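You operate a simulated robot arm through the tools that you are given. There is no shell and no other tool.

The job below is to be done with a simulated two-armed robot. You get a single attempt, and the scene is never put back.

Task
Pick up the incubator bottle from the top of the grey cart with one hand, pass it to the other hand and put it on the top of the pass box. Set down upright: incubator bottle.

The check looks at the end state, three seconds after you hand in, the way a careful person would. Anything else that was tipped, shoved, dropped, spilled or broken makes it a failure.

Robot
Two 7-joint arms with three-finger grippers on one trunk, on a base that moves. Base frame: it is fixed to the floor where the robot stands at the start and does not move with it; the origin is under the middle of the robot, x ahead of it, y to its left, z up. Units: cm, degrees, N and s.
The left shoulder is at the start at [3, 12.4, 100.8], the right one opposite. With the tool pointing down near the work surface each hand reaches from about 10 to 78 cm from the robot's upright axis, wherever it stands, measured 20 degrees to its own side. Places, roughly: top of the pass box [-180, -350, 120]. Payload 2.2 kg a hand.
The tool frame of a hand sits at the grasp point between the pads (the TCP): z along the fingers, y along the line on which they close. The tips reach 2.8 cm beyond it. The gripper opens to 10.2 cm; its body begins 7.1 cm behind the TCP.
Orientation is that of the tool frame in the base frame, as [roll, pitch, yaw] about the fixed x, y, z axes, in that order (R = Rz(yaw) Ry(pitch) Rx(roll)). With the fingers straight down and closing along the base's y, the tool's x points along the base's -x, its y along +y and its z along -z.

Tools
- The arms move only by the tool servo_tool. It takes "left_motion", "right_motion" or both (then of equal length, played together; a hand with none holds still); each is a list that holds one entry, the list of rows, each a list of 7 numbers: the turn, a rotation vector about the base's x, y, z in degrees, then the shift along the base's x, y, z in cm, then the opening, from 0 (shut) to 1 (fully open). In form: [[[rx, ry, rz, x, y, z, jaw], ...]]. A call has 1 to 20 rows; each row shifts and turns the commanded pose from where the row before left it. A row lasts 0.2 s, in which the tool goes at most 5 cm and 8.6 degrees; a call with a longer step from one row to the next is refused whole, and so is a gripper value outside its range. A pose out of reach is approached as far as the arm can. The call stops where the force on the tool passes 40 N (or 10 N more than at its start, if that is more) or the arm is blocked; 0.2 s more then pass. Each finger travels about 14.36 cm/s and halts on what it meets, pressing with about 29 N; the grip force reading is that of the motor and also rises with nothing between the fingers. The clock runs only during rows and for 0.2 s after the last one: add rows that do not move to give the fingers time. It gives the time, the measured TCP pose, the force on the tool (base axes), the opening and the grip force at its end, in the units of the frame above (readings bear some noise), with the torque about the TCP (base axes, N m) and any sound that the robot's microphone picked up.
- Cameras (640 x 400 px; columns grow to the right, rows downward): "scene" is now at [3.66, -2.66, 171.5]; the picture's right is [-0.36, -0.93, 0.00], its down [-0.77, 0.30, -0.56] and it looks along [0.52, -0.20, -0.83] (base axes); focal length 250 px, centre (320, 200). "left" rides on the left gripper at [7.2, 3.8, -8.6] in its tool frame; the picture's right is [-0.46, 0.89, 0.00], its down [-0.60, -0.32, -0.73] and it looks along [-0.65, -0.34, 0.68] (tool axes); focal length 256 px, centre (320, 200). "right" rides on the right gripper at [6.9, 4.4, -8.6] in its tool frame; the picture's right is [-0.53, 0.85, 0.00], its down [-0.58, -0.36, -0.73] and it looks along [-0.62, -0.39, 0.68] (tool axes); focal length 256 px, centre (320, 200). There is no depth. A picture from a camera that has moved, and an enlarged one, comes with that camera's place and axes in the base frame and with its lens.
- grab_frame(camera): a new picture of that camera. The clock stands still meanwhile.
- lift_body(by): moves the trunk up (or, below 0, down) by that many cm; the arms and the scene camera ride with it, the base frame stays. It gives what a move gives, with no picture.
- roll_base(legs): drives the robot by 1 to 6 legs, each [ahead, left, turn to the left] in cm, cm and degrees, along the robot's own axes; the way and the turn of a leg run together, so that a leg with both is an arc; at most 150 cm and 180 degrees a leg. The arms and the cameras ride along, it lands a little off, and it stops where it bumps. It gives what a move gives.
- head_to(pan, tilt): turns the head with the scene camera to pan (to the left, within 143 degrees either way) and tilt (down, from -29 to 69), counted from straight ahead of the robot. It gives what a move gives.
- zoom(camera, box): a new picture of the part [left, top, right, bottom] of that camera's present view, enlarged. The clock stands still meanwhile.
- close_job(): hands the job in; it is judged then, once.

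Places have to be worked out from the pictures, the camera data and where the tool is seen. Open the grippers and draw the arms clear of the work before you hand the job in, unless the task says otherwise.

The tools are called after "Emit:" as a command line: name --argument value ..., lists and objects as JSON in quotes. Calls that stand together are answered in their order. servo_tool: Moves the arms, as the interface text tells. Its arguments: {"type":"object","properties":{"left_motion":{"type":"array"},"right_motion":{"type":"array"}},"required":[]} The other tools are called the same way: lift_body (by) moves the trunk up or down; roll_base (legs) drives the base; head_to (pan, tilt) turns the head that bears the scene camera; grab_frame (camera) takes a picture; zoom (camera, box) takes an enlarged picture of a part of a camera's view; close_job () hands the job in.

At the start:

```text
time_s: 0.0
left_ee_pos: [48.36, 10.32, 107.36]
left_ee_rot: [-180.0, 0.0, 180.0]
left_contact_force: [0.1, 0.2, 1.0]
left_ft_torque: [-0.01, 0.03, 0.0]
left_gripper_width: 10.21
left_grasp_force: 0.1
right_ee_pos: [37.54, -32.14, 112.5]
right_ee_rot: [180.0, 0.0, -179.9]
right_contact_force: [0.6, 0.7, -0.3]
right_ft_torque: [0.0, 0.0, 0.02]
right_gripper_width: 10.19
right_grasp_force: 0.0
trunk travel left (down, up): [-25.0, 29.0]
robot x, y, heading: [0.17, -0.07, 0.1]
head pan, tilt (commanded): [-21.4, 56.1]
```

scene: 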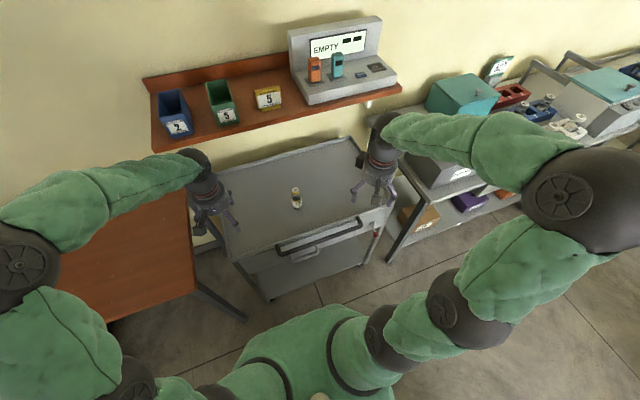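
right: 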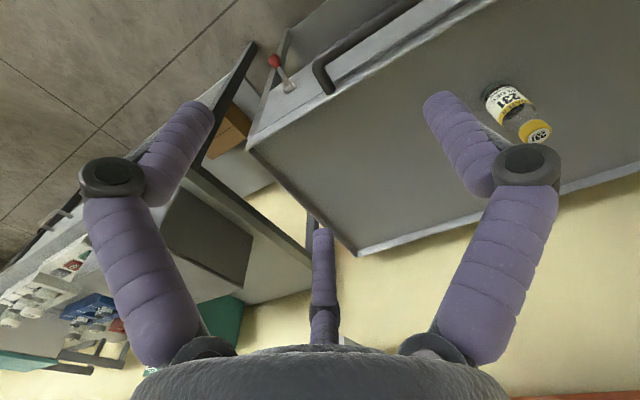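
left: 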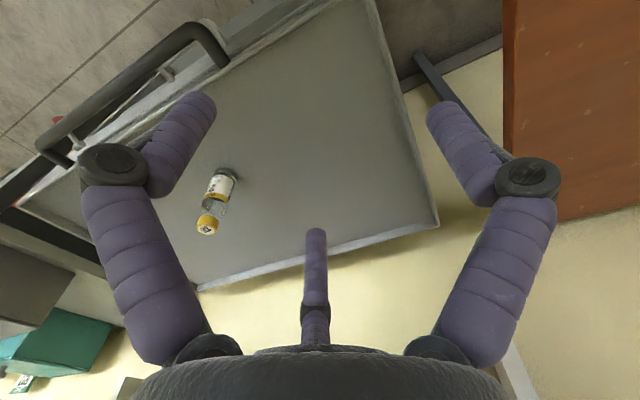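

The bottle stands on the grey cart between the two hands, and its number tag looks like "231". I zoom in on it first so I can place it accurately.

Emit:
zoom --camera "scene" --box '[240, 140, 400, 240]'

Emit:
zoom --camera "right" --box '[420, 50, 580, 150]'

Emit:
zoom --camera "left" --box '[140, 140, 300, 240]'

```text
4.00 times, centred on (320, 190) of scene
camera zoom: at [3.66, -2.66, 171.5], right [-0.36, -0.93, 0.0], down [-0.77, 0.3, -0.56], along [0.52, -0.2, -0.83], focal length 1001 px, centre (320, 240)
```

zoom: 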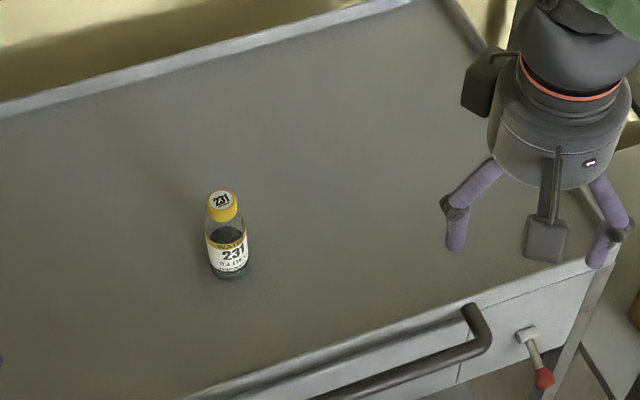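

```text
4.00 times, centred on (500, 100) of right
camera zoom: at [30.75, -27.77, 120.98], right [0.53, 0.85, 0.0], down [0.58, -0.36, 0.73], along [0.62, -0.39, -0.68], focal length 1024 px, centre (-400, 600)
```

zoom: 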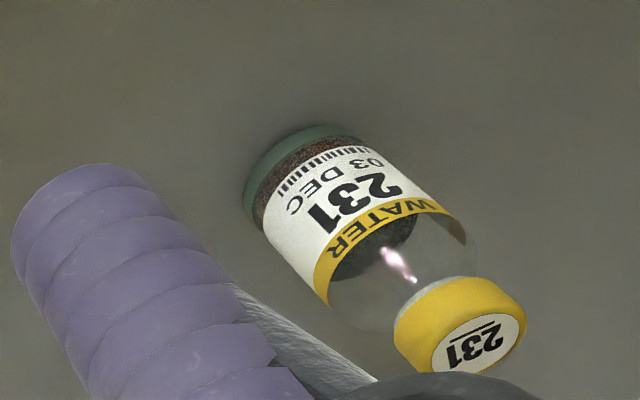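

```text
4.00 times, centred on (220, 190) of left
camera zoom: at [41.05, 14.01, 115.83], right [0.46, 0.89, 0.0], down [0.6, -0.32, 0.73], along [0.65, -0.34, -0.68], focal length 1024 px, centre (720, 240)
```

zoom: 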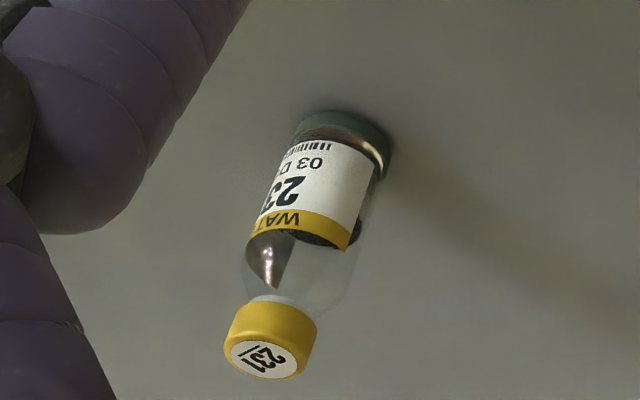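

The three views agree: the cap top is near [59.9, -14.3, 94.1], the base is at about z 82, and the body is about 4.2 cm across. Next I turn the head to find the pass box and the way to it.

Emit:
head_to --pan -117 --tilt 12

Emit:
grab_frame --camera "scene"

Emit:
head_to --pan -70 --tilt 20

Emit:
grab_frame --camera "scene"

```text
time_s: 1.7
left_ee_pos: [48.38, 10.29, 107.21]
left_ee_rot: [179.9, 0.0, -180.0]
left_contact_force: [-0.2, 0.4, 0.1]
left_ft_torque: [0.02, 0.03, 0.04]
left_gripper_width: 10.18
left_grasp_force: 0.1
right_ee_pos: [37.51, -32.02, 112.45]
right_ee_rot: [179.9, 0.0, 179.9]
right_contact_force: [-0.1, -0.3, 0.0]
right_ft_torque: [0.01, -0.01, -0.02]
right_gripper_width: 10.21
right_grasp_force: 0.1
trunk travel left (down, up): [-25.0, 29.0]
robot x, y, heading: [0.26, 0.07, -0.1]
head pan, tilt (commanded): [-117.0, 12.0]
```

```text
taken
camera scene: at [-7.17, -8.38, 178.14], right [-0.89, 0.45, 0.0], down [0.09, 0.19, -0.98], along [-0.44, -0.87, -0.21], focal length 250 px, centre (320, 200)
```

scene: 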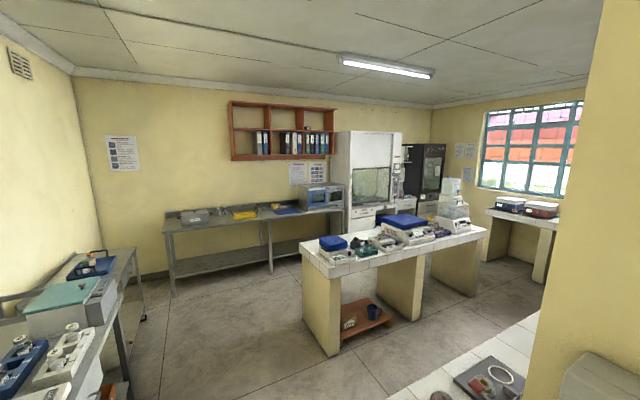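

```text
time_s: 2.9
left_ee_pos: [48.43, 10.23, 107.37]
left_ee_rot: [-180.0, 0.0, -179.9]
left_contact_force: [-0.1, -0.3, -0.3]
left_ft_torque: [-0.04, -0.02, -0.04]
left_gripper_width: 10.18
left_grasp_force: 0.1
right_ee_pos: [37.56, -32.18, 112.49]
right_ee_rot: [179.9, -0.1, 180.0]
right_contact_force: [-1.0, 0.1, 0.8]
right_ft_torque: [0.0, 0.0, 0.01]
right_gripper_width: 10.2
right_grasp_force: 0.0
trunk travel left (down, up): [-25.0, 29.0]
robot x, y, heading: [0.37, 0.02, 0.2]
head pan, tilt (commanded): [-70.0, 20.0]
```

```text
taken
camera scene: at [0.23, -8.82, 176.84], right [-0.94, -0.34, 0.0], down [-0.12, 0.32, -0.94], along [0.32, -0.88, -0.34], focal length 250 px, centre (320, 200)
```

scene: 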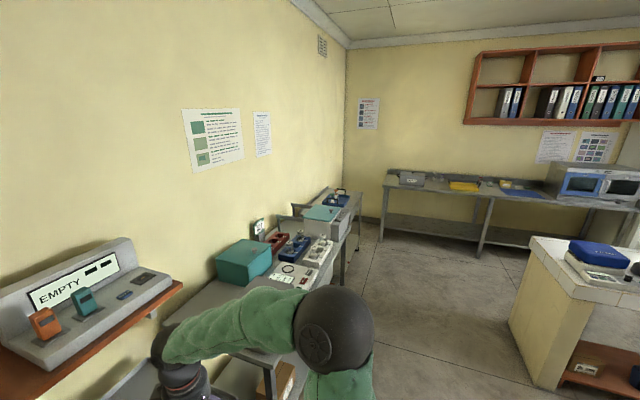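

By projection, the given pass box place lands on the grey-blue two-door box on the wall bench at about pixel (320, 190). I zoom in on it and on the path.

Emit:
head_to --pan -110 --tilt 15

Emit:
zoom --camera "scene" --box '[260, 110, 420, 210]'

Emit:
grab_frame --camera "scene"

Emit:
head_to --pan -140 --tilt 35

Emit:
grab_frame --camera "scene"

Emit:
head_to --pan -90 --tilt 45

Emit:
grab_frame --camera "scene"

Emit:
head_to --pan 140 --tilt 35

Emit:
grab_frame --camera "scene"

```text
time_s: 3.9
left_ee_pos: [48.29, 10.32, 107.33]
left_ee_rot: [-179.9, 0.0, 180.0]
left_contact_force: [0.0, -0.2, -0.2]
left_ft_torque: [0.0, 0.01, -0.04]
left_gripper_width: 10.2
left_grasp_force: 0.1
right_ee_pos: [37.57, -32.15, 112.46]
right_ee_rot: [179.9, -0.2, -179.9]
right_contact_force: [0.4, 0.9, 0.5]
right_ft_torque: [0.02, 0.0, 0.01]
right_gripper_width: 10.21
right_grasp_force: 0.2
trunk travel left (down, up): [-25.0, 29.0]
robot x, y, heading: [0.15, 0.14, 0.1]
head pan, tilt (commanded): [-110.0, 15.0]
```

```text
4.00 times, centred on (340, 160) of scene
camera zoom: at [-6.13, -8.85, 177.65], right [-0.94, 0.34, 0.0], down [0.09, 0.24, -0.97], along [-0.33, -0.91, -0.26], focal length 1001 px, centre (240, 360)
```

zoom: 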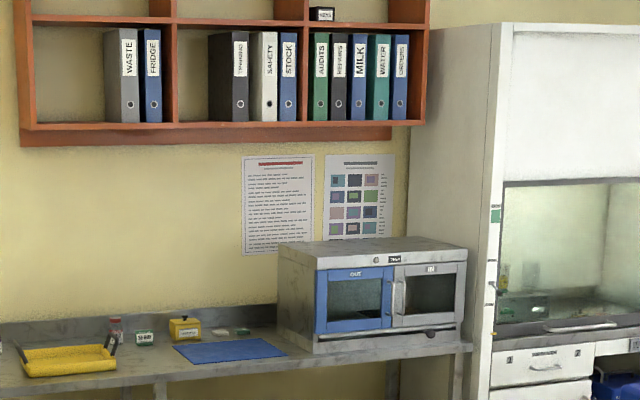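

```text
taken
camera scene: at [-6.13, -8.85, 177.65], right [-0.94, 0.34, 0.0], down [0.09, 0.24, -0.97], along [-0.33, -0.91, -0.26], focal length 250 px, centre (320, 200)
```

scene: 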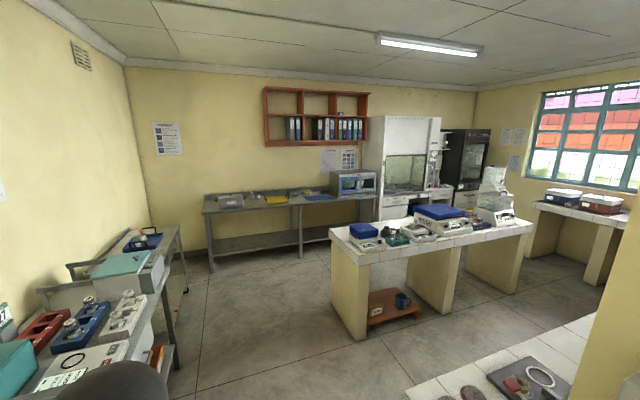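

```text
time_s: 4.9
left_ee_pos: [48.28, 10.23, 107.24]
left_ee_rot: [-180.0, -0.1, 180.0]
left_contact_force: [0.3, 0.0, 0.1]
left_ft_torque: [-0.03, 0.02, -0.01]
left_gripper_width: 10.19
left_grasp_force: 0.0
right_ee_pos: [37.54, -32.23, 112.41]
right_ee_rot: [-180.0, 0.0, -179.9]
right_contact_force: [0.1, 0.3, 0.0]
right_ft_torque: [-0.04, -0.01, 0.02]
right_gripper_width: 10.19
right_grasp_force: 0.1
trunk travel left (down, up): [-25.0, 29.0]
robot x, y, heading: [0.11, -0.04, -0.3]
head pan, tilt (commanded): [-140.0, 35.0]
```

```text
taken
camera scene: at [-9.69, -5.74, 174.46], right [-0.64, 0.77, 0.0], down [0.44, 0.37, -0.82], along [-0.63, -0.53, -0.57], focal length 250 px, centre (320, 200)
```

scene: 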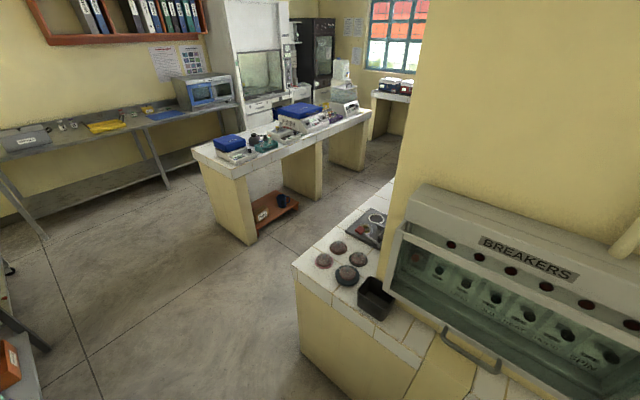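

```text
time_s: 6.1
left_ee_pos: [48.27, 10.28, 107.3]
left_ee_rot: [-179.9, 0.1, 180.0]
left_contact_force: [0.3, -0.1, 0.1]
left_ft_torque: [-0.02, -0.01, 0.03]
left_gripper_width: 10.2
left_grasp_force: 0.1
right_ee_pos: [37.52, -32.08, 112.4]
right_ee_rot: [180.0, -0.1, 180.0]
right_contact_force: [-0.4, 0.7, 0.6]
right_ft_torque: [0.01, -0.01, 0.03]
right_gripper_width: 10.22
right_grasp_force: 0.1
trunk travel left (down, up): [-25.0, 29.0]
robot x, y, heading: [0.2, 0.0, 0.1]
head pan, tilt (commanded): [-90.0, 45.0]
```

```text
taken
camera scene: at [-2.95, -8.2, 172.97], right [-1.0, 0.0, 0.0], down [0.0, 0.71, -0.71], along [0.0, -0.71, -0.71], focal length 250 px, centre (320, 200)
```

scene: 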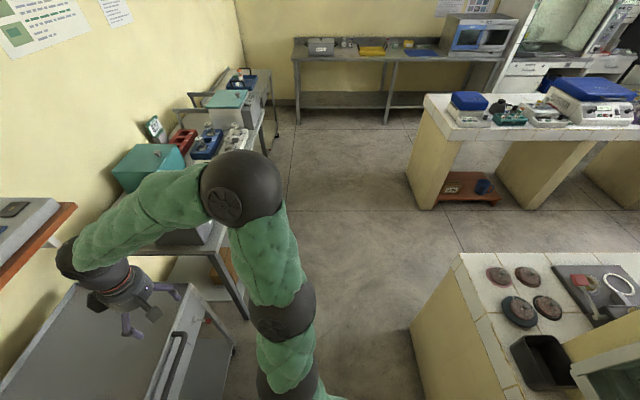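

```text
time_s: 9.3
left_ee_pos: [48.38, 10.13, 107.35]
left_ee_rot: [-180.0, 0.0, 180.0]
left_contact_force: [-0.3, -0.6, -0.2]
left_ft_torque: [0.0, 0.02, -0.02]
left_gripper_width: 10.21
left_grasp_force: 0.1
right_ee_pos: [37.52, -32.26, 112.32]
right_ee_rot: [180.0, 0.1, -180.0]
right_contact_force: [0.4, -0.4, 0.0]
right_ft_torque: [0.0, 0.0, 0.01]
right_gripper_width: 10.19
right_grasp_force: 0.0
trunk travel left (down, up): [-25.0, 29.0]
robot x, y, heading: [0.24, 0.12, -0.2]
head pan, tilt (commanded): [140.0, 35.0]
```

```text
taken
camera scene: at [-9.69, 5.6, 174.46], right [0.64, 0.77, 0.0], down [0.44, -0.37, -0.82], along [-0.63, 0.53, -0.57], focal length 250 px, centre (320, 200)
```

scene: 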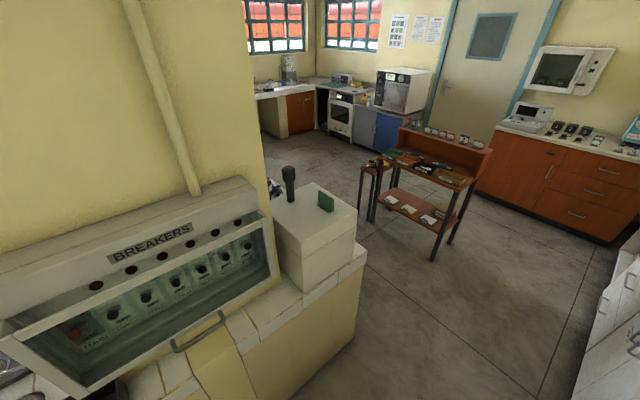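

The pass box top spans about x -217..-155 and y -373..-338 at z 120, with an aisle in front of it. Before grasping, I part-close the left gripper in free air to see how its three fingers converge.

Emit:
head_to --pan -5 --tilt 52

Emit:
zoom --camera "scene" --box '[200, 60, 360, 160]'

Emit:
servo_tool --left_motion '[[[0, 0, 0, 0, 0, 0, 0.3], [0, 0, 0, 0, 0, 0, 0.3], [0, 0, 0, 0, 0, 0, 0.3]]]'

Emit:
grab_frame --camera "left"

Emit:
grab_frame --camera "scene"

```text
time_s: 11.6
left_ee_pos: [48.42, 10.21, 107.14]
left_ee_rot: [180.0, 0.0, -180.0]
left_contact_force: [0.8, -0.2, 0.0]
left_ft_torque: [0.01, 0.01, 0.01]
left_gripper_width: 10.23
left_grasp_force: 0.1
right_ee_pos: [37.57, -32.28, 112.41]
right_ee_rot: [-180.0, 0.0, -179.9]
right_contact_force: [0.4, 0.7, 0.9]
right_ft_torque: [-0.03, -0.03, 0.01]
right_gripper_width: 10.2
right_grasp_force: 0.1
trunk travel left (down, up): [-25.0, 29.0]
robot x, y, heading: [0.1, 0.19, 0.2]
head pan, tilt (commanded): [-5.0, 52.0]
```

```text
4.00 times, centred on (280, 110) of scene
camera zoom: at [4.54, -0.72, 172.02], right [-0.09, -1.0, 0.0], down [-0.79, 0.07, -0.62], along [0.61, -0.05, -0.79], focal length 1001 px, centre (480, 560)
```

zoom: 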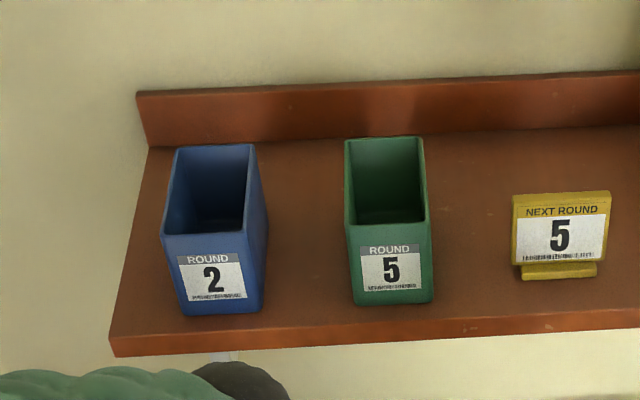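

```text
time_s: 12.4
left_ee_pos: [48.45, 10.32, 107.29]
left_ee_rot: [180.0, 0.0, 180.0]
left_contact_force: [0.2, -0.2, 0.1]
left_ft_torque: [0.01, -0.02, -0.02]
left_gripper_width: 3.06
left_grasp_force: 0.1
right_ee_pos: [37.56, -32.1, 112.55]
right_ee_rot: [180.0, 0.1, 180.0]
right_contact_force: [-0.6, 0.6, -0.4]
right_ft_torque: [0.02, 0.0, 0.0]
right_gripper_width: 10.22
right_grasp_force: 0.1
trunk travel left (down, up): [-25.0, 29.0]
robot x, y, heading: [0.02, 0.08, -0.2]
head pan, tilt (commanded): [-5.0, 52.0]
```

```text
taken
camera left: at [41.05, 14.01, 115.83], right [0.46, 0.89, 0.0], down [0.6, -0.32, 0.73], along [0.65, -0.34, -0.68], focal length 256 px, centre (320, 200)
```

left: 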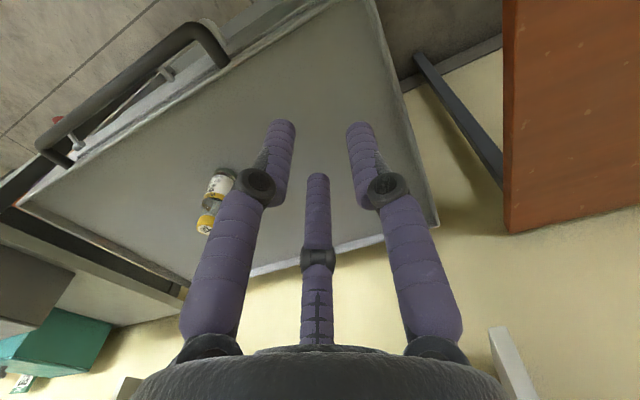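

```text
taken
camera scene: at [4.54, -0.72, 172.02], right [-0.09, -1.0, 0.0], down [-0.79, 0.07, -0.62], along [0.61, -0.05, -0.79], focal length 250 px, centre (320, 200)
```

scene: 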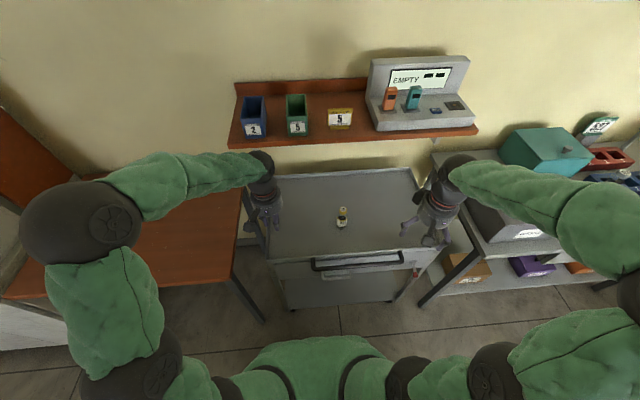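

The fingers close towards the centre at 120° spacing, so a straight-down grip on the round cap centres itself, and the other hand can then pinch the body from the side. I move the right hand above the bottle at a safe height and draw the left hand aside.

Emit:
servo_tool --right_motion '[[[0, 0, 0, 2.8, 2.23, 0, 1], [0, 0, 0, 2.8, 2.23, 0, 1], [0, 0, 0, 2.8, 2.23, 0, 1], [0, 0, 0, 2.8, 2.23, 0, 1], [0, 0, 0, 2.8, 2.23, 0, 1], [0, 0, 0, 2.8, 2.23, 0, 1], [0, 0, 0, 2.8, 2.23, 0, 1], [0, 0, 0, 2.7, 2.2, 0, 1], [0, 0, 0, 0, 0, 0, 1]]]' --left_motion '[[[0, 0, 0, -0.5, 1.5, 0, 1], [0, 0, 0, -0.5, 1.5, 0, 1], [0, 0, 0, -0.5, 1.5, 0, 1], [0, 0, 0, -0.5, 1.5, 0, 1], [0, 0, 0, -0.5, 1.5, 0, 1], [0, 0, 0, -0.5, 1.5, 0, 1], [0, 0, 0, -0.5, 1.5, 0, 1], [0, 0, 0, -0.5, 1.5, 0, 1], [0, 0, 0, 0, 0, 0, 1]]]'

Emit:
grab_frame --camera "right"

Emit:
grab_frame --camera "scene"

Emit:
grab_frame --camera "left"

```text
time_s: 14.4
left_ee_pos: [44.24, 22.33, 107.29]
left_ee_rot: [180.0, 0.0, -180.0]
left_contact_force: [-0.2, -0.2, -0.5]
left_ft_torque: [0.05, -0.01, 0.01]
left_gripper_width: 10.19
left_grasp_force: 0.0
right_ee_pos: [59.97, -14.33, 112.31]
right_ee_rot: [-180.0, 0.0, 180.0]
right_contact_force: [0.3, -0.3, -0.2]
right_ft_torque: [-0.01, 0.01, -0.02]
right_gripper_width: 10.2
right_grasp_force: 0.1
trunk travel left (down, up): [-25.0, 29.0]
robot x, y, heading: [-0.08, -0.1, -0.0]
head pan, tilt (commanded): [-5.0, 52.0]
```

```text
taken
camera right: at [53.14, -10.01, 120.9], right [0.53, 0.84, 0.0], down [0.58, -0.37, 0.73], along [0.62, -0.39, -0.68], focal length 256 px, centre (320, 200)
```

right: 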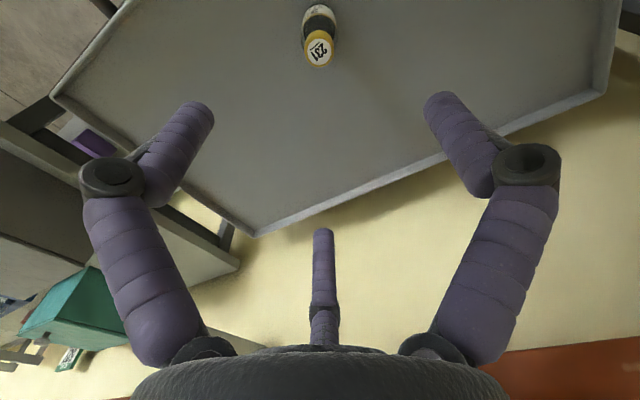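

```text
taken
camera scene: at [4.49, -0.81, 172.02], right [-0.09, -1.0, 0.0], down [-0.78, 0.07, -0.62], along [0.61, -0.05, -0.79], focal length 250 px, centre (320, 200)
```

scene: 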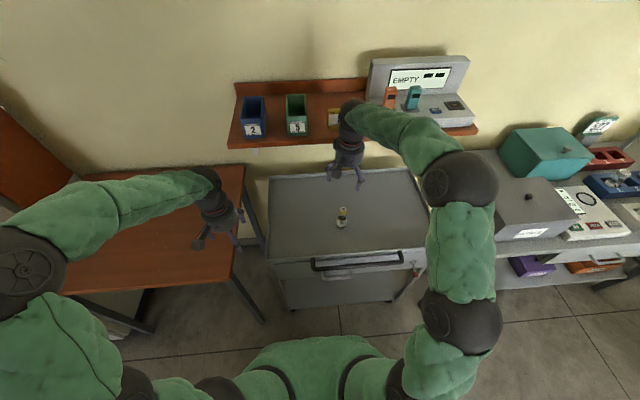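

```text
taken
camera left: at [36.95, 25.99, 115.85], right [0.47, 0.89, 0.0], down [0.6, -0.32, 0.73], along [0.65, -0.34, -0.68], focal length 256 px, centre (320, 200)
```

left: 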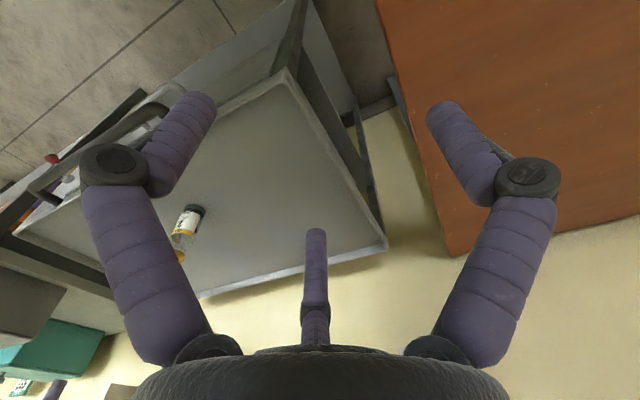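

The shelf's front edge works out at about x 69, z 118, which is near the right wrist. I zoom in to check that clearance before going down.

Emit:
zoom --camera "scene" --box '[280, 80, 440, 180]'

Emit:
zoom --camera "right" --box '[240, 0, 400, 100]'

Emit:
zoom --camera "scene" --box '[300, 180, 380, 230]'

```text
4.00 times, centred on (360, 130) of scene
camera zoom: at [4.49, -0.81, 172.02], right [-0.09, -1.0, 0.0], down [-0.78, 0.07, -0.62], along [0.61, -0.05, -0.79], focal length 1001 px, centre (160, 480)
```

zoom: 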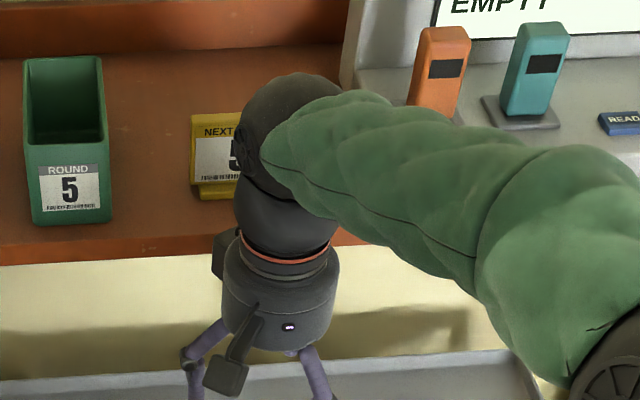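

```text
4.00 times, centred on (320, 50) of right
camera zoom: at [53.14, -10.01, 120.9], right [0.53, 0.84, 0.0], down [0.58, -0.37, 0.73], along [0.62, -0.39, -0.68], focal length 1024 px, centre (320, 800)
```

zoom: 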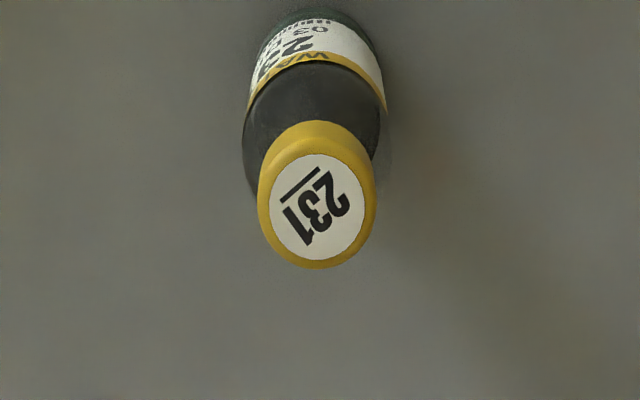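

```text
8.00 times, centred on (340, 205) of scene
camera zoom: at [4.49, -0.81, 172.02], right [-0.09, -1.0, 0.0], down [-0.78, 0.07, -0.62], along [0.61, -0.05, -0.79], focal length 2002 px, centre (160, 160)
```

zoom: 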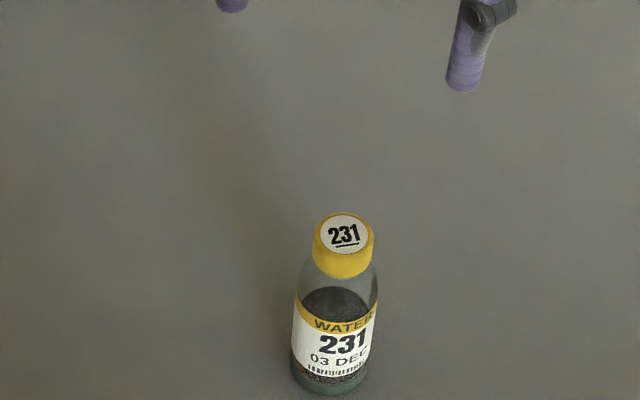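

The cap centre comes out at [60.1, -14.4], with its top near z 93.5. The wrist clears the shelf edge and moves away from it on the way down, so I lower the open right hand around the cap and stop short to check.

Emit:
servo_tool --right_motion '[[[0, 0, 0, 0.1, -0.05, -2.5, 1], [0, 0, 0, 0, 0, -2.5, 1], [0, 0, 0, 0, 0, -2.5, 1], [0, 0, 0, 0, 0, -2.5, 1], [0, 0, 0, 0, 0, -2.5, 1], [0, 0, 0, 0, 0, -2.5, 1], [0, 0, 0, 0, 0, -1.5, 1], [0, 0, 0, 0, 0, 0, 1]]]'

Emit:
zoom --camera "scene" --box '[280, 130, 440, 230]'

Emit:
grab_frame --camera "right"

Emit:
zoom --camera "left" --box '[100, 160, 260, 260]'

```text
time_s: 16.2
left_ee_pos: [44.29, 22.34, 107.22]
left_ee_rot: [-180.0, 0.0, 180.0]
left_contact_force: [0.8, -0.3, 0.1]
left_ft_torque: [-0.03, 0.02, 0.0]
left_gripper_width: 10.2
left_grasp_force: 0.1
right_ee_pos: [59.87, -14.19, 95.86]
right_ee_rot: [180.0, 0.1, 180.0]
right_contact_force: [-0.5, -1.0, -0.2]
right_ft_torque: [-0.02, -0.02, 0.08]
right_gripper_width: 10.22
right_grasp_force: 0.1
trunk travel left (down, up): [-25.0, 29.0]
robot x, y, heading: [0.14, -0.05, 0.1]
head pan, tilt (commanded): [-5.0, 52.0]
```

```text
4.00 times, centred on (360, 180) of scene
camera zoom: at [4.53, -0.7, 172.02], right [-0.09, -1.0, 0.0], down [-0.79, 0.07, -0.62], along [0.61, -0.05, -0.79], focal length 1001 px, centre (160, 280)
```

zoom: 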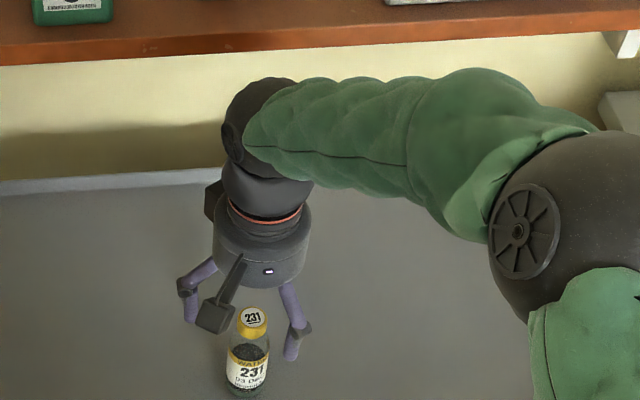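

```text
taken
camera right: at [53.15, -9.91, 104.43], right [0.53, 0.85, 0.0], down [0.58, -0.36, 0.73], along [0.62, -0.39, -0.68], focal length 256 px, centre (320, 200)
```

right: 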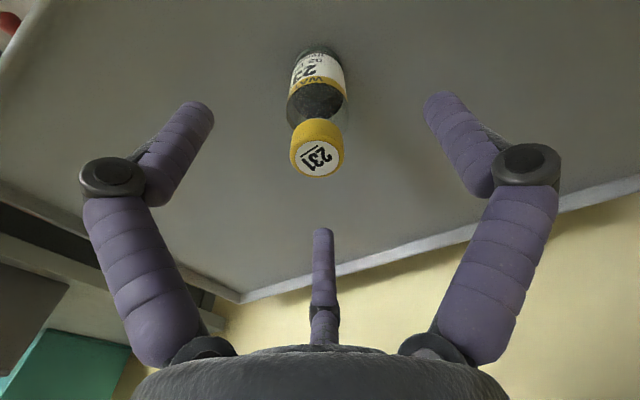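

```text
4.00 times, centred on (180, 210) of left
camera zoom: at [36.98, 26.04, 115.82], right [0.46, 0.89, 0.0], down [0.6, -0.32, 0.73], along [0.65, -0.34, -0.68], focal length 1024 px, centre (880, 160)
```

zoom: 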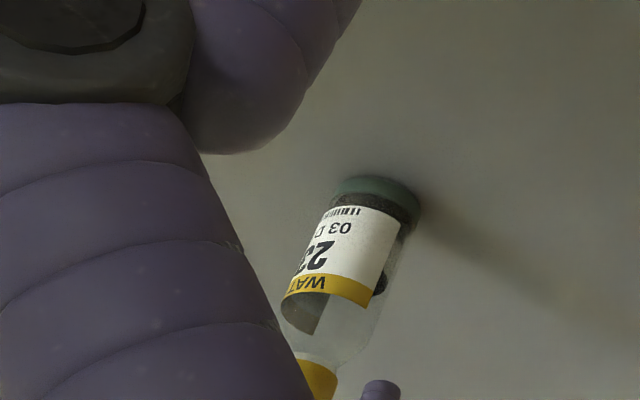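

Triangulating from two heights puts the cap top at [60.05, -14.39, 94.0], well centred between the fingers. I go down 1.4 cm more and close slowly on the cap.

Emit:
servo_tool --right_motion '[[[0, 0, 0, 0, -0.05, -0.7, 1], [0, 0, 0, 0, 0, -0.7, 1], [0, 0, 0, 0, 0, 0, 0.8], [0, 0, 0, 0, 0, 0, 0.6], [0, 0, 0, 0, 0, 0, 0.5], [0, 0, 0, 0, 0, 0, 0.42], [0, 0, 0, 0, 0, 0, 0.38], [0, 0, 0, 0, 0, 0, 0.34], [0, 0, 0, 0, 0, 0, 0.31], [0, 0, 0, 0, 0, 0, 0.28], [0, 0, 0, 0, 0, 0, 0.25], [0, 0, 0, 0, 0, 0, 0.2], [0, 0, 0, 0, 0, 0, 0.0], [0, 0, 0, 0, 0, 0, 0.0], [0, 0, 0, 0, 0, 0, 0.0]]]'

Emit:
zoom --camera "scene" --box '[300, 160, 380, 210]'

Emit:
grab_frame --camera "right"

Emit:
zoom --camera "left" --box '[100, 160, 260, 260]'

```text
time_s: 19.4
left_ee_pos: [44.21, 22.33, 107.23]
left_ee_rot: [180.0, 0.0, -180.0]
left_contact_force: [0.5, 0.3, 0.2]
left_ft_torque: [0.02, 0.01, 0.03]
left_gripper_width: 10.2
left_grasp_force: 0.0
right_ee_pos: [59.84, -14.37, 94.47]
right_ee_rot: [-179.9, 0.0, 179.9]
right_contact_force: [0.3, -0.5, 0.3]
right_ft_torque: [0.0, -0.01, 0.0]
right_gripper_width: 2.74
right_grasp_force: 29.3
trunk travel left (down, up): [-25.0, 29.0]
robot x, y, heading: [-0.1, -0.01, -0.0]
head pan, tilt (commanded): [-5.0, 52.0]
```

```text
8.00 times, centred on (340, 185) of scene
camera zoom: at [4.55, -0.71, 172.02], right [-0.09, -1.0, 0.0], down [-0.79, 0.07, -0.62], along [0.61, -0.05, -0.79], focal length 2002 px, centre (160, 320)
```

zoom: 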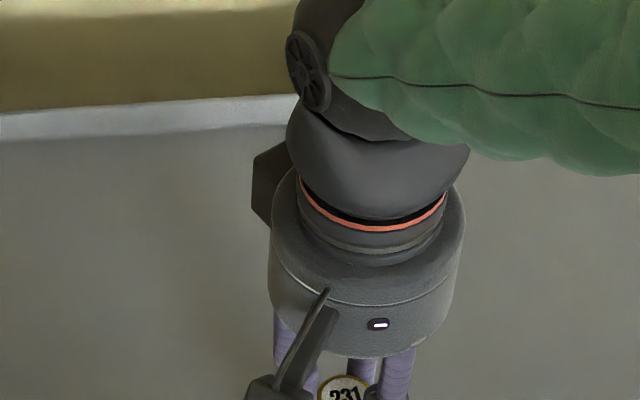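

```text
taken
camera right: at [53.08, -10.1, 103.06], right [0.53, 0.85, 0.0], down [0.58, -0.36, 0.73], along [0.62, -0.39, -0.68], focal length 256 px, centre (320, 200)
```

right: 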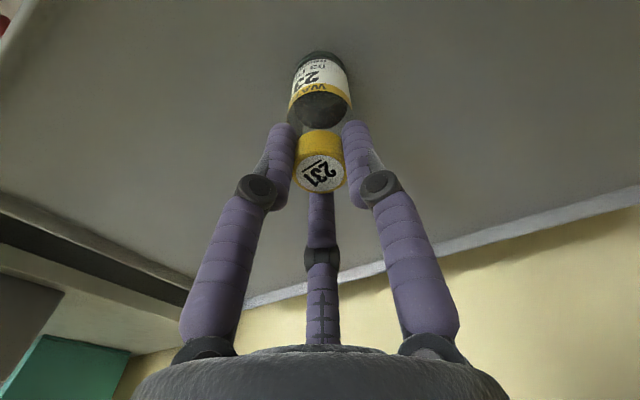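

```text
4.00 times, centred on (180, 210) of left
camera zoom: at [37.0, 26.04, 115.82], right [0.46, 0.89, 0.0], down [0.6, -0.32, 0.73], along [0.65, -0.34, -0.68], focal length 1024 px, centre (880, 160)
```

zoom: 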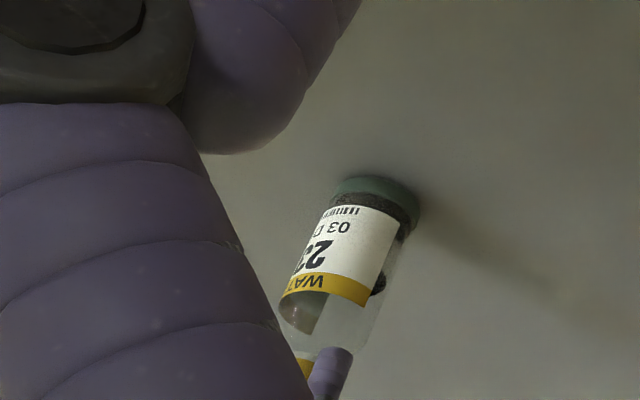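

The grip is firm: 29 N at an opening of 2.74 cm, which matches the cap, and the bottle is still upright. I lift it slowly straight up.

Emit:
servo_tool --right_motion '[[[0, 0, 0, 0, 0, 0.5, 0], [0, 0, 0, 0, 0, 1, 0], [0, 0, 0, 0, 0, 1.5, 0], [0, 0, 0, 0, 0, 1.5, 0], [0, 0, 0, 0, 0, 1.5, 0], [0, 0, 0, 0, 0, 1, 0], [0, 0, 0, 0, 0, 0, 0]]]'

Emit:
grab_frame --camera "right"

Emit:
grab_frame --camera "left"

Emit:
grab_frame --camera "scene"

```text
time_s: 21.0
left_ee_pos: [44.34, 22.3, 107.26]
left_ee_rot: [180.0, 0.0, 180.0]
left_contact_force: [0.6, 0.3, -0.8]
left_ft_torque: [-0.01, 0.02, -0.03]
left_gripper_width: 10.18
left_grasp_force: 0.0
right_ee_pos: [59.9, -14.44, 101.52]
right_ee_rot: [180.0, 0.0, -180.0]
right_contact_force: [-1.2, 0.9, -1.1]
right_ft_torque: [-0.04, -0.01, 0.0]
right_gripper_width: 2.72
right_grasp_force: 28.7
trunk travel left (down, up): [-25.0, 29.0]
robot x, y, heading: [0.15, 0.28, 0.2]
head pan, tilt (commanded): [-5.0, 52.0]
```

```text
taken
camera right: at [53.17, -10.03, 110.07], right [0.53, 0.85, 0.0], down [0.58, -0.36, 0.73], along [0.62, -0.39, -0.68], focal length 256 px, centre (320, 200)
```

right: 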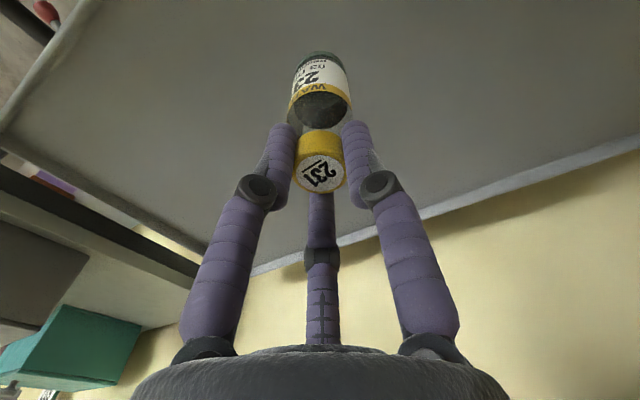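

```text
taken
camera left: at [37.01, 26.04, 115.81], right [0.46, 0.89, 0.0], down [0.6, -0.32, 0.73], along [0.65, -0.34, -0.68], focal length 256 px, centre (320, 200)
```

left: 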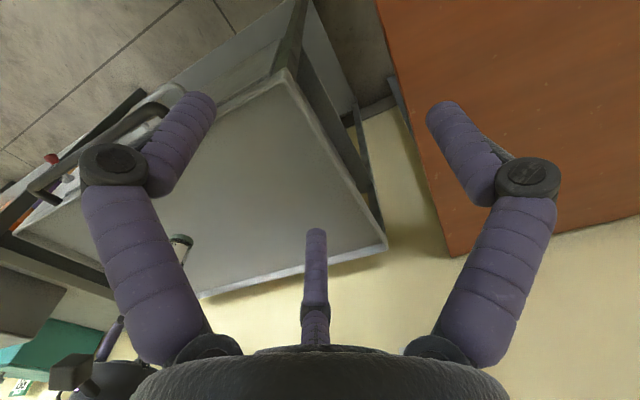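

```text
taken
camera scene: at [4.56, -0.71, 172.01], right [-0.09, -1.0, 0.0], down [-0.79, 0.07, -0.62], along [0.61, -0.05, -0.79], focal length 250 px, centre (320, 200)
```

scene: 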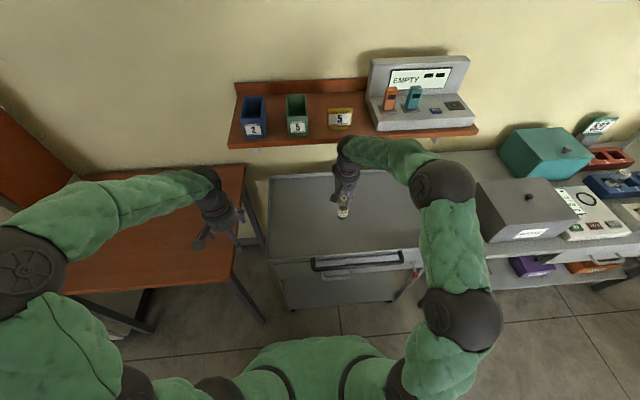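

The bottle hangs straight in the right hand, which holds only the cap. I carry it back and up, away from the shelf, while turning the left hand to point forward-right, about 20° below level with its camera on top, ready to take the body from the side.

Emit:
servo_tool --right_motion '[[[0, 0, 0, -2, 0.6, 0.5, 0], [0, 0, 0, -2, 0.6, 0.5, 0], [0, 0, 0, -2, 0.6, 0.5, 0], [0, 0, 0, -2, 0.6, 0.5, 0], [0, 0, 0, 0, 0, 2.1, 0], [0, 0, 0, 0, 0, 2.1, 0], [0, 0, 0, 0, 0, 2.1, 0], [0, 0, 0, 0, 0, 2.1, 0], [0, 0, 0, 0, 0, 0, 0], [0, 0, 0, 0, 0, 0, 0], [0, 0, 0, 0, 0, 0, 0], [0, 0, 0, 0, 0, 0, 0], [0, 0, 0, 0, 0, 0, 0], [0, 0, 0, 0, 0, 0, 0], [0, 0, 0, 0, 0, 0, 0], [0, 0, 0, 0, 0, 0, 0], [0, 0, 0, 0, 0, 0, 0]]]' --left_motion '[[[-4.48, 2.586, 6.39, 0, 0, 0, 1], [-4.48, 2.586, 6.39, 0, 0, 0, 1], [-4.48, 2.586, 6.39, 0, 0, 0, 1], [-4.48, 2.586, 6.39, 0, 0, 0, 1], [-4.48, 2.586, 6.39, 0, 0, 0, 1], [-4.48, 2.586, 6.39, 0, 0, 0, 1], [-4.48, 2.586, 6.39, 0, 0, 0, 1], [-4.48, 2.586, 6.39, 0, 0, 0, 1], [-4.48, 2.586, 6.39, 0, 0, 0, 1], [-4.48, 2.586, 6.39, 0, 0, 0, 1], [-4.48, 2.586, 6.39, 0, 0, 0, 1], [-4.48, 2.586, 6.39, 0, 0, 0, 1], [-4.48, 2.586, 6.39, 0, 0, 0, 1], [-4.48, 2.586, 6.39, 0, 0, 0, 1], [-4.48, 2.586, 6.39, 0, 0, 0, 1], [-4.48, 2.586, 6.39, 0, 0, 0, 1], [0, 0, 0, 0, 0, 0, 1]]]'

Emit:
grab_frame --camera "scene"

Emit:
grab_frame --camera "left"

```text
time_s: 24.6
left_ee_pos: [44.39, 22.18, 107.28]
left_ee_rot: [179.9, -70.1, -59.9]
left_contact_force: [-0.5, -0.4, 0.7]
left_ft_torque: [0.03, -0.01, 0.01]
left_gripper_width: 10.22
left_grasp_force: 0.1
right_ee_pos: [52.03, -12.06, 112.04]
right_ee_rot: [-180.0, -0.1, -180.0]
right_contact_force: [-0.7, -1.2, -0.8]
right_ft_torque: [0.01, -0.01, -0.02]
right_gripper_width: 2.76
right_grasp_force: 29.2
trunk travel left (down, up): [-25.0, 29.0]
robot x, y, heading: [-0.08, -0.0, -0.3]
head pan, tilt (commanded): [-5.0, 52.0]
```

```text
taken
camera scene: at [4.57, -0.7, 172.02], right [-0.09, -1.0, 0.0], down [-0.79, 0.07, -0.62], along [0.61, -0.05, -0.79], focal length 250 px, centre (320, 200)
```

scene: 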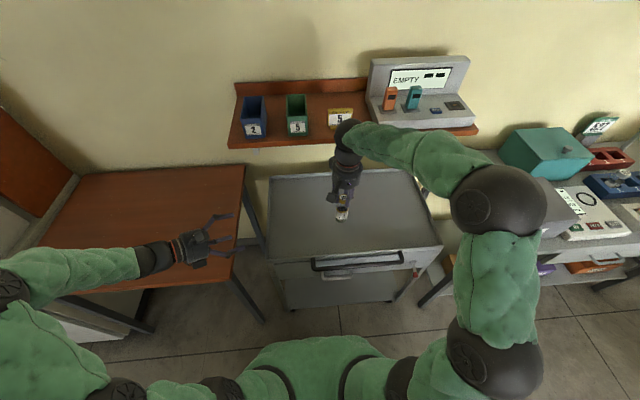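

```text
taken
camera left: at [38.2, 25.18, 116.92], right [-0.85, -0.31, -0.44], down [-0.17, 0.93, -0.32], along [0.5, -0.19, -0.84], focal length 256 px, centre (320, 200)
```

left: 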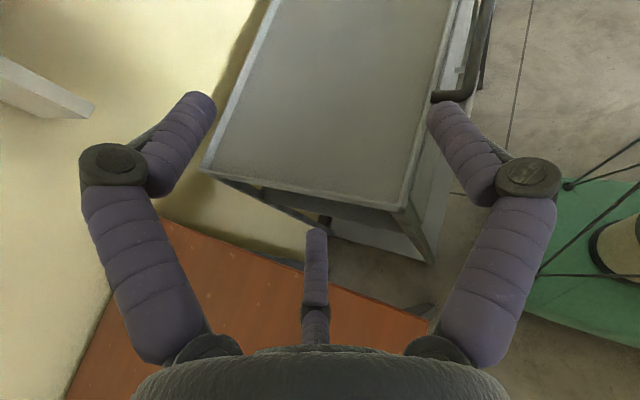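

The left hand reached the wanted orientation exactly. I bring it to a stand-off about 15 cm from the bottle along its pointing direction and look before going in.

Emit:
servo_tool --left_motion '[[[0, 0, 0, 0.16, -3.48, -0.38, 0.86], [0, 0, 0, 0.16, -3.48, -0.38, 0.86], [0, 0, 0, 0.16, -3.48, -0.38, 0.86], [0, 0, 0, 0.16, -3.48, -0.38, 0.86], [0, 0, 0, 0.16, -3.48, -0.38, 0.86], [0, 0, 0, 0.16, -3.48, -0.38, 0.86], [0, 0, 0, 0, 0, 0, 0.86]]]'

Emit:
grab_frame --camera "left"

Emit:
zoom --camera "scene" --box '[240, 120, 400, 220]'

Emit:
grab_frame --camera "right"

```text
time_s: 26.2
left_ee_pos: [45.61, 1.07, 104.69]
left_ee_rot: [-180.0, -70.1, -60.1]
left_contact_force: [0.6, 0.3, 0.7]
left_ft_torque: [-0.05, 0.0, 0.03]
left_gripper_width: 8.77
left_grasp_force: 0.1
right_ee_pos: [51.96, -12.1, 112.11]
right_ee_rot: [179.9, 0.0, -180.0]
right_contact_force: [0.4, -0.4, -0.4]
right_ft_torque: [0.0, 0.01, 0.01]
right_gripper_width: 2.74
right_grasp_force: 29.4
trunk travel left (down, up): [-25.0, 29.0]
robot x, y, heading: [0.08, 0.2, -0.0]
head pan, tilt (commanded): [-5.0, 52.0]
```

```text
taken
camera left: at [39.43, 4.05, 114.47], right [-0.85, -0.3, -0.44], down [-0.17, 0.93, -0.32], along [0.5, -0.19, -0.84], focal length 256 px, centre (320, 200)
```

left: 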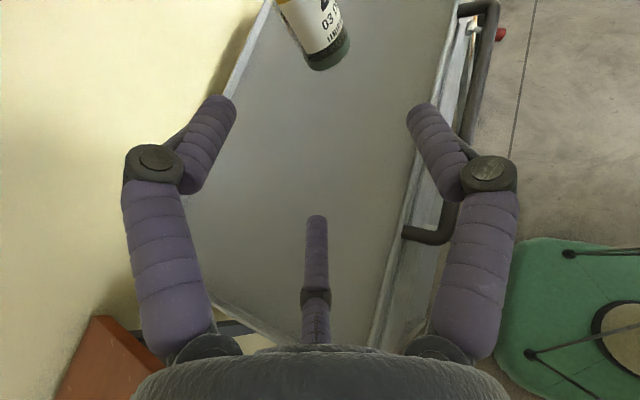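

```text
4.00 times, centred on (320, 170) of scene
camera zoom: at [4.52, -0.66, 172.02], right [-0.09, -1.0, 0.0], down [-0.79, 0.07, -0.62], along [0.61, -0.05, -0.79], focal length 1001 px, centre (320, 320)
```

zoom: 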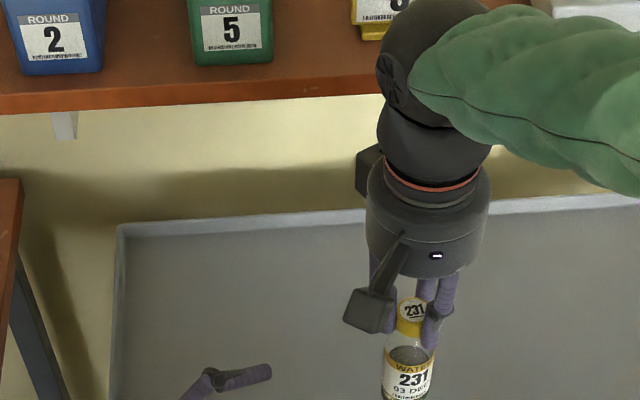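

```text
taken
camera right: at [45.15, -7.74, 120.66], right [0.53, 0.85, 0.0], down [0.58, -0.36, 0.73], along [0.62, -0.39, -0.68], focal length 256 px, centre (320, 200)
```

right: 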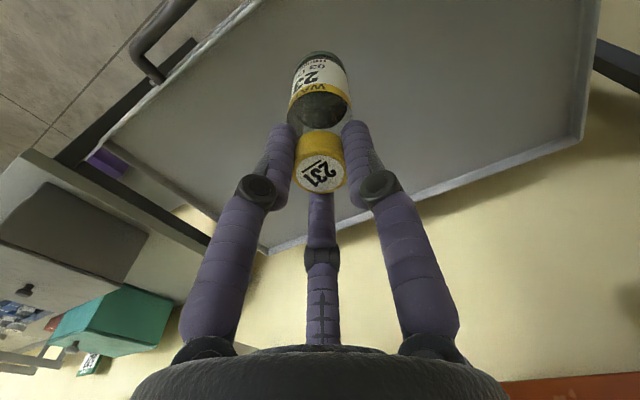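

The left camera puts the bottle base at z ≈ 99.8 with its axis at (52.0, -12.1), as expected, and the left hand is lined up. I advance 10 cm and look again.

Emit:
servo_tool --left_motion '[[[0, 0, 0, 1.25, -2.165, 0.08, 0.86], [0, 0, 0, 1.25, -2.165, 0.08, 0.86], [0, 0, 0, 1.25, -2.165, 0.08, 0.86], [0, 0, 0, 1.25, -2.165, 0.08, 0.86], [0, 0, 0, 0, 0, 0, 0.86]]]'

Emit:
grab_frame --camera "left"

Emit:
zoom --camera "scene" --box '[280, 130, 400, 205]'

Emit:
grab_frame --camera "right"

```text
time_s: 27.4
left_ee_pos: [50.28, -6.94, 105.31]
left_ee_rot: [-180.0, -70.0, -60.1]
left_contact_force: [0.6, 0.5, -0.4]
left_ft_torque: [0.03, 0.01, 0.01]
left_gripper_width: 8.74
left_grasp_force: 0.0
right_ee_pos: [52.06, -12.06, 112.15]
right_ee_rot: [-179.9, 0.0, 180.0]
right_contact_force: [0.0, 0.0, -0.6]
right_ft_torque: [-0.03, -0.02, 0.01]
right_gripper_width: 2.73
right_grasp_force: 28.6
trunk travel left (down, up): [-25.0, 29.0]
robot x, y, heading: [0.48, -0.06, -0.2]
head pan, tilt (commanded): [-5.0, 52.0]
```

```text
taken
camera left: at [44.15, -4.12, 114.93], right [-0.85, -0.3, -0.44], down [-0.17, 0.93, -0.32], along [0.5, -0.19, -0.84], focal length 256 px, centre (320, 200)
```

left: 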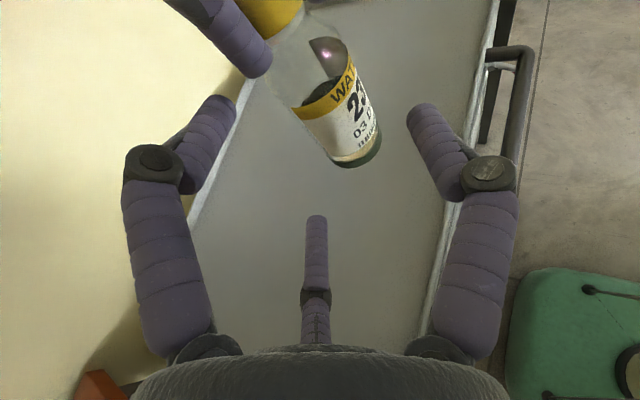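

```text
5.33 times, centred on (340, 168) of scene
camera zoom: at [4.53, -0.68, 172.02], right [-0.09, -1.0, 0.0], down [-0.79, 0.07, -0.62], along [0.61, -0.05, -0.79], focal length 1334 px, centre (213, 373)
```

zoom: 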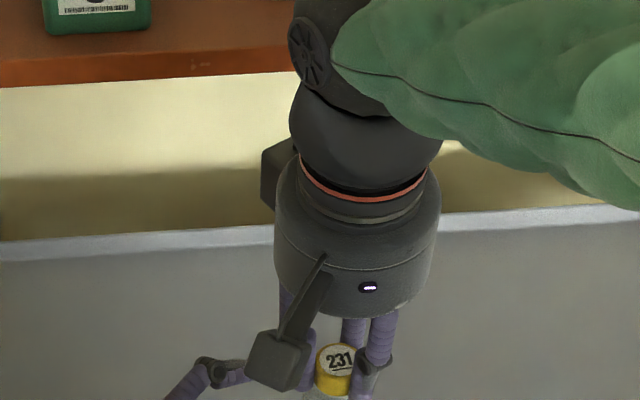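

```text
taken
camera right: at [45.16, -7.76, 120.66], right [0.53, 0.85, 0.0], down [0.58, -0.36, 0.73], along [0.62, -0.39, -0.68], focal length 256 px, centre (320, 200)
```

right: 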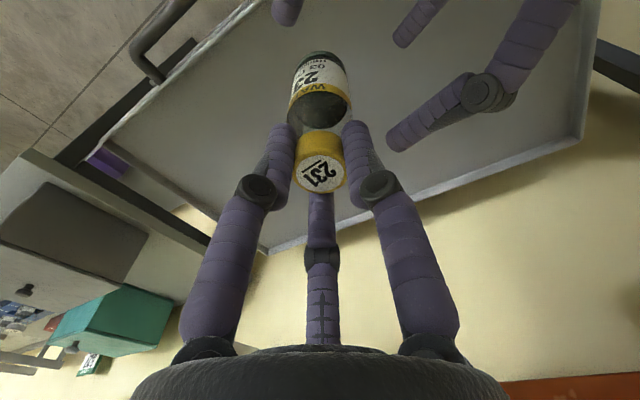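

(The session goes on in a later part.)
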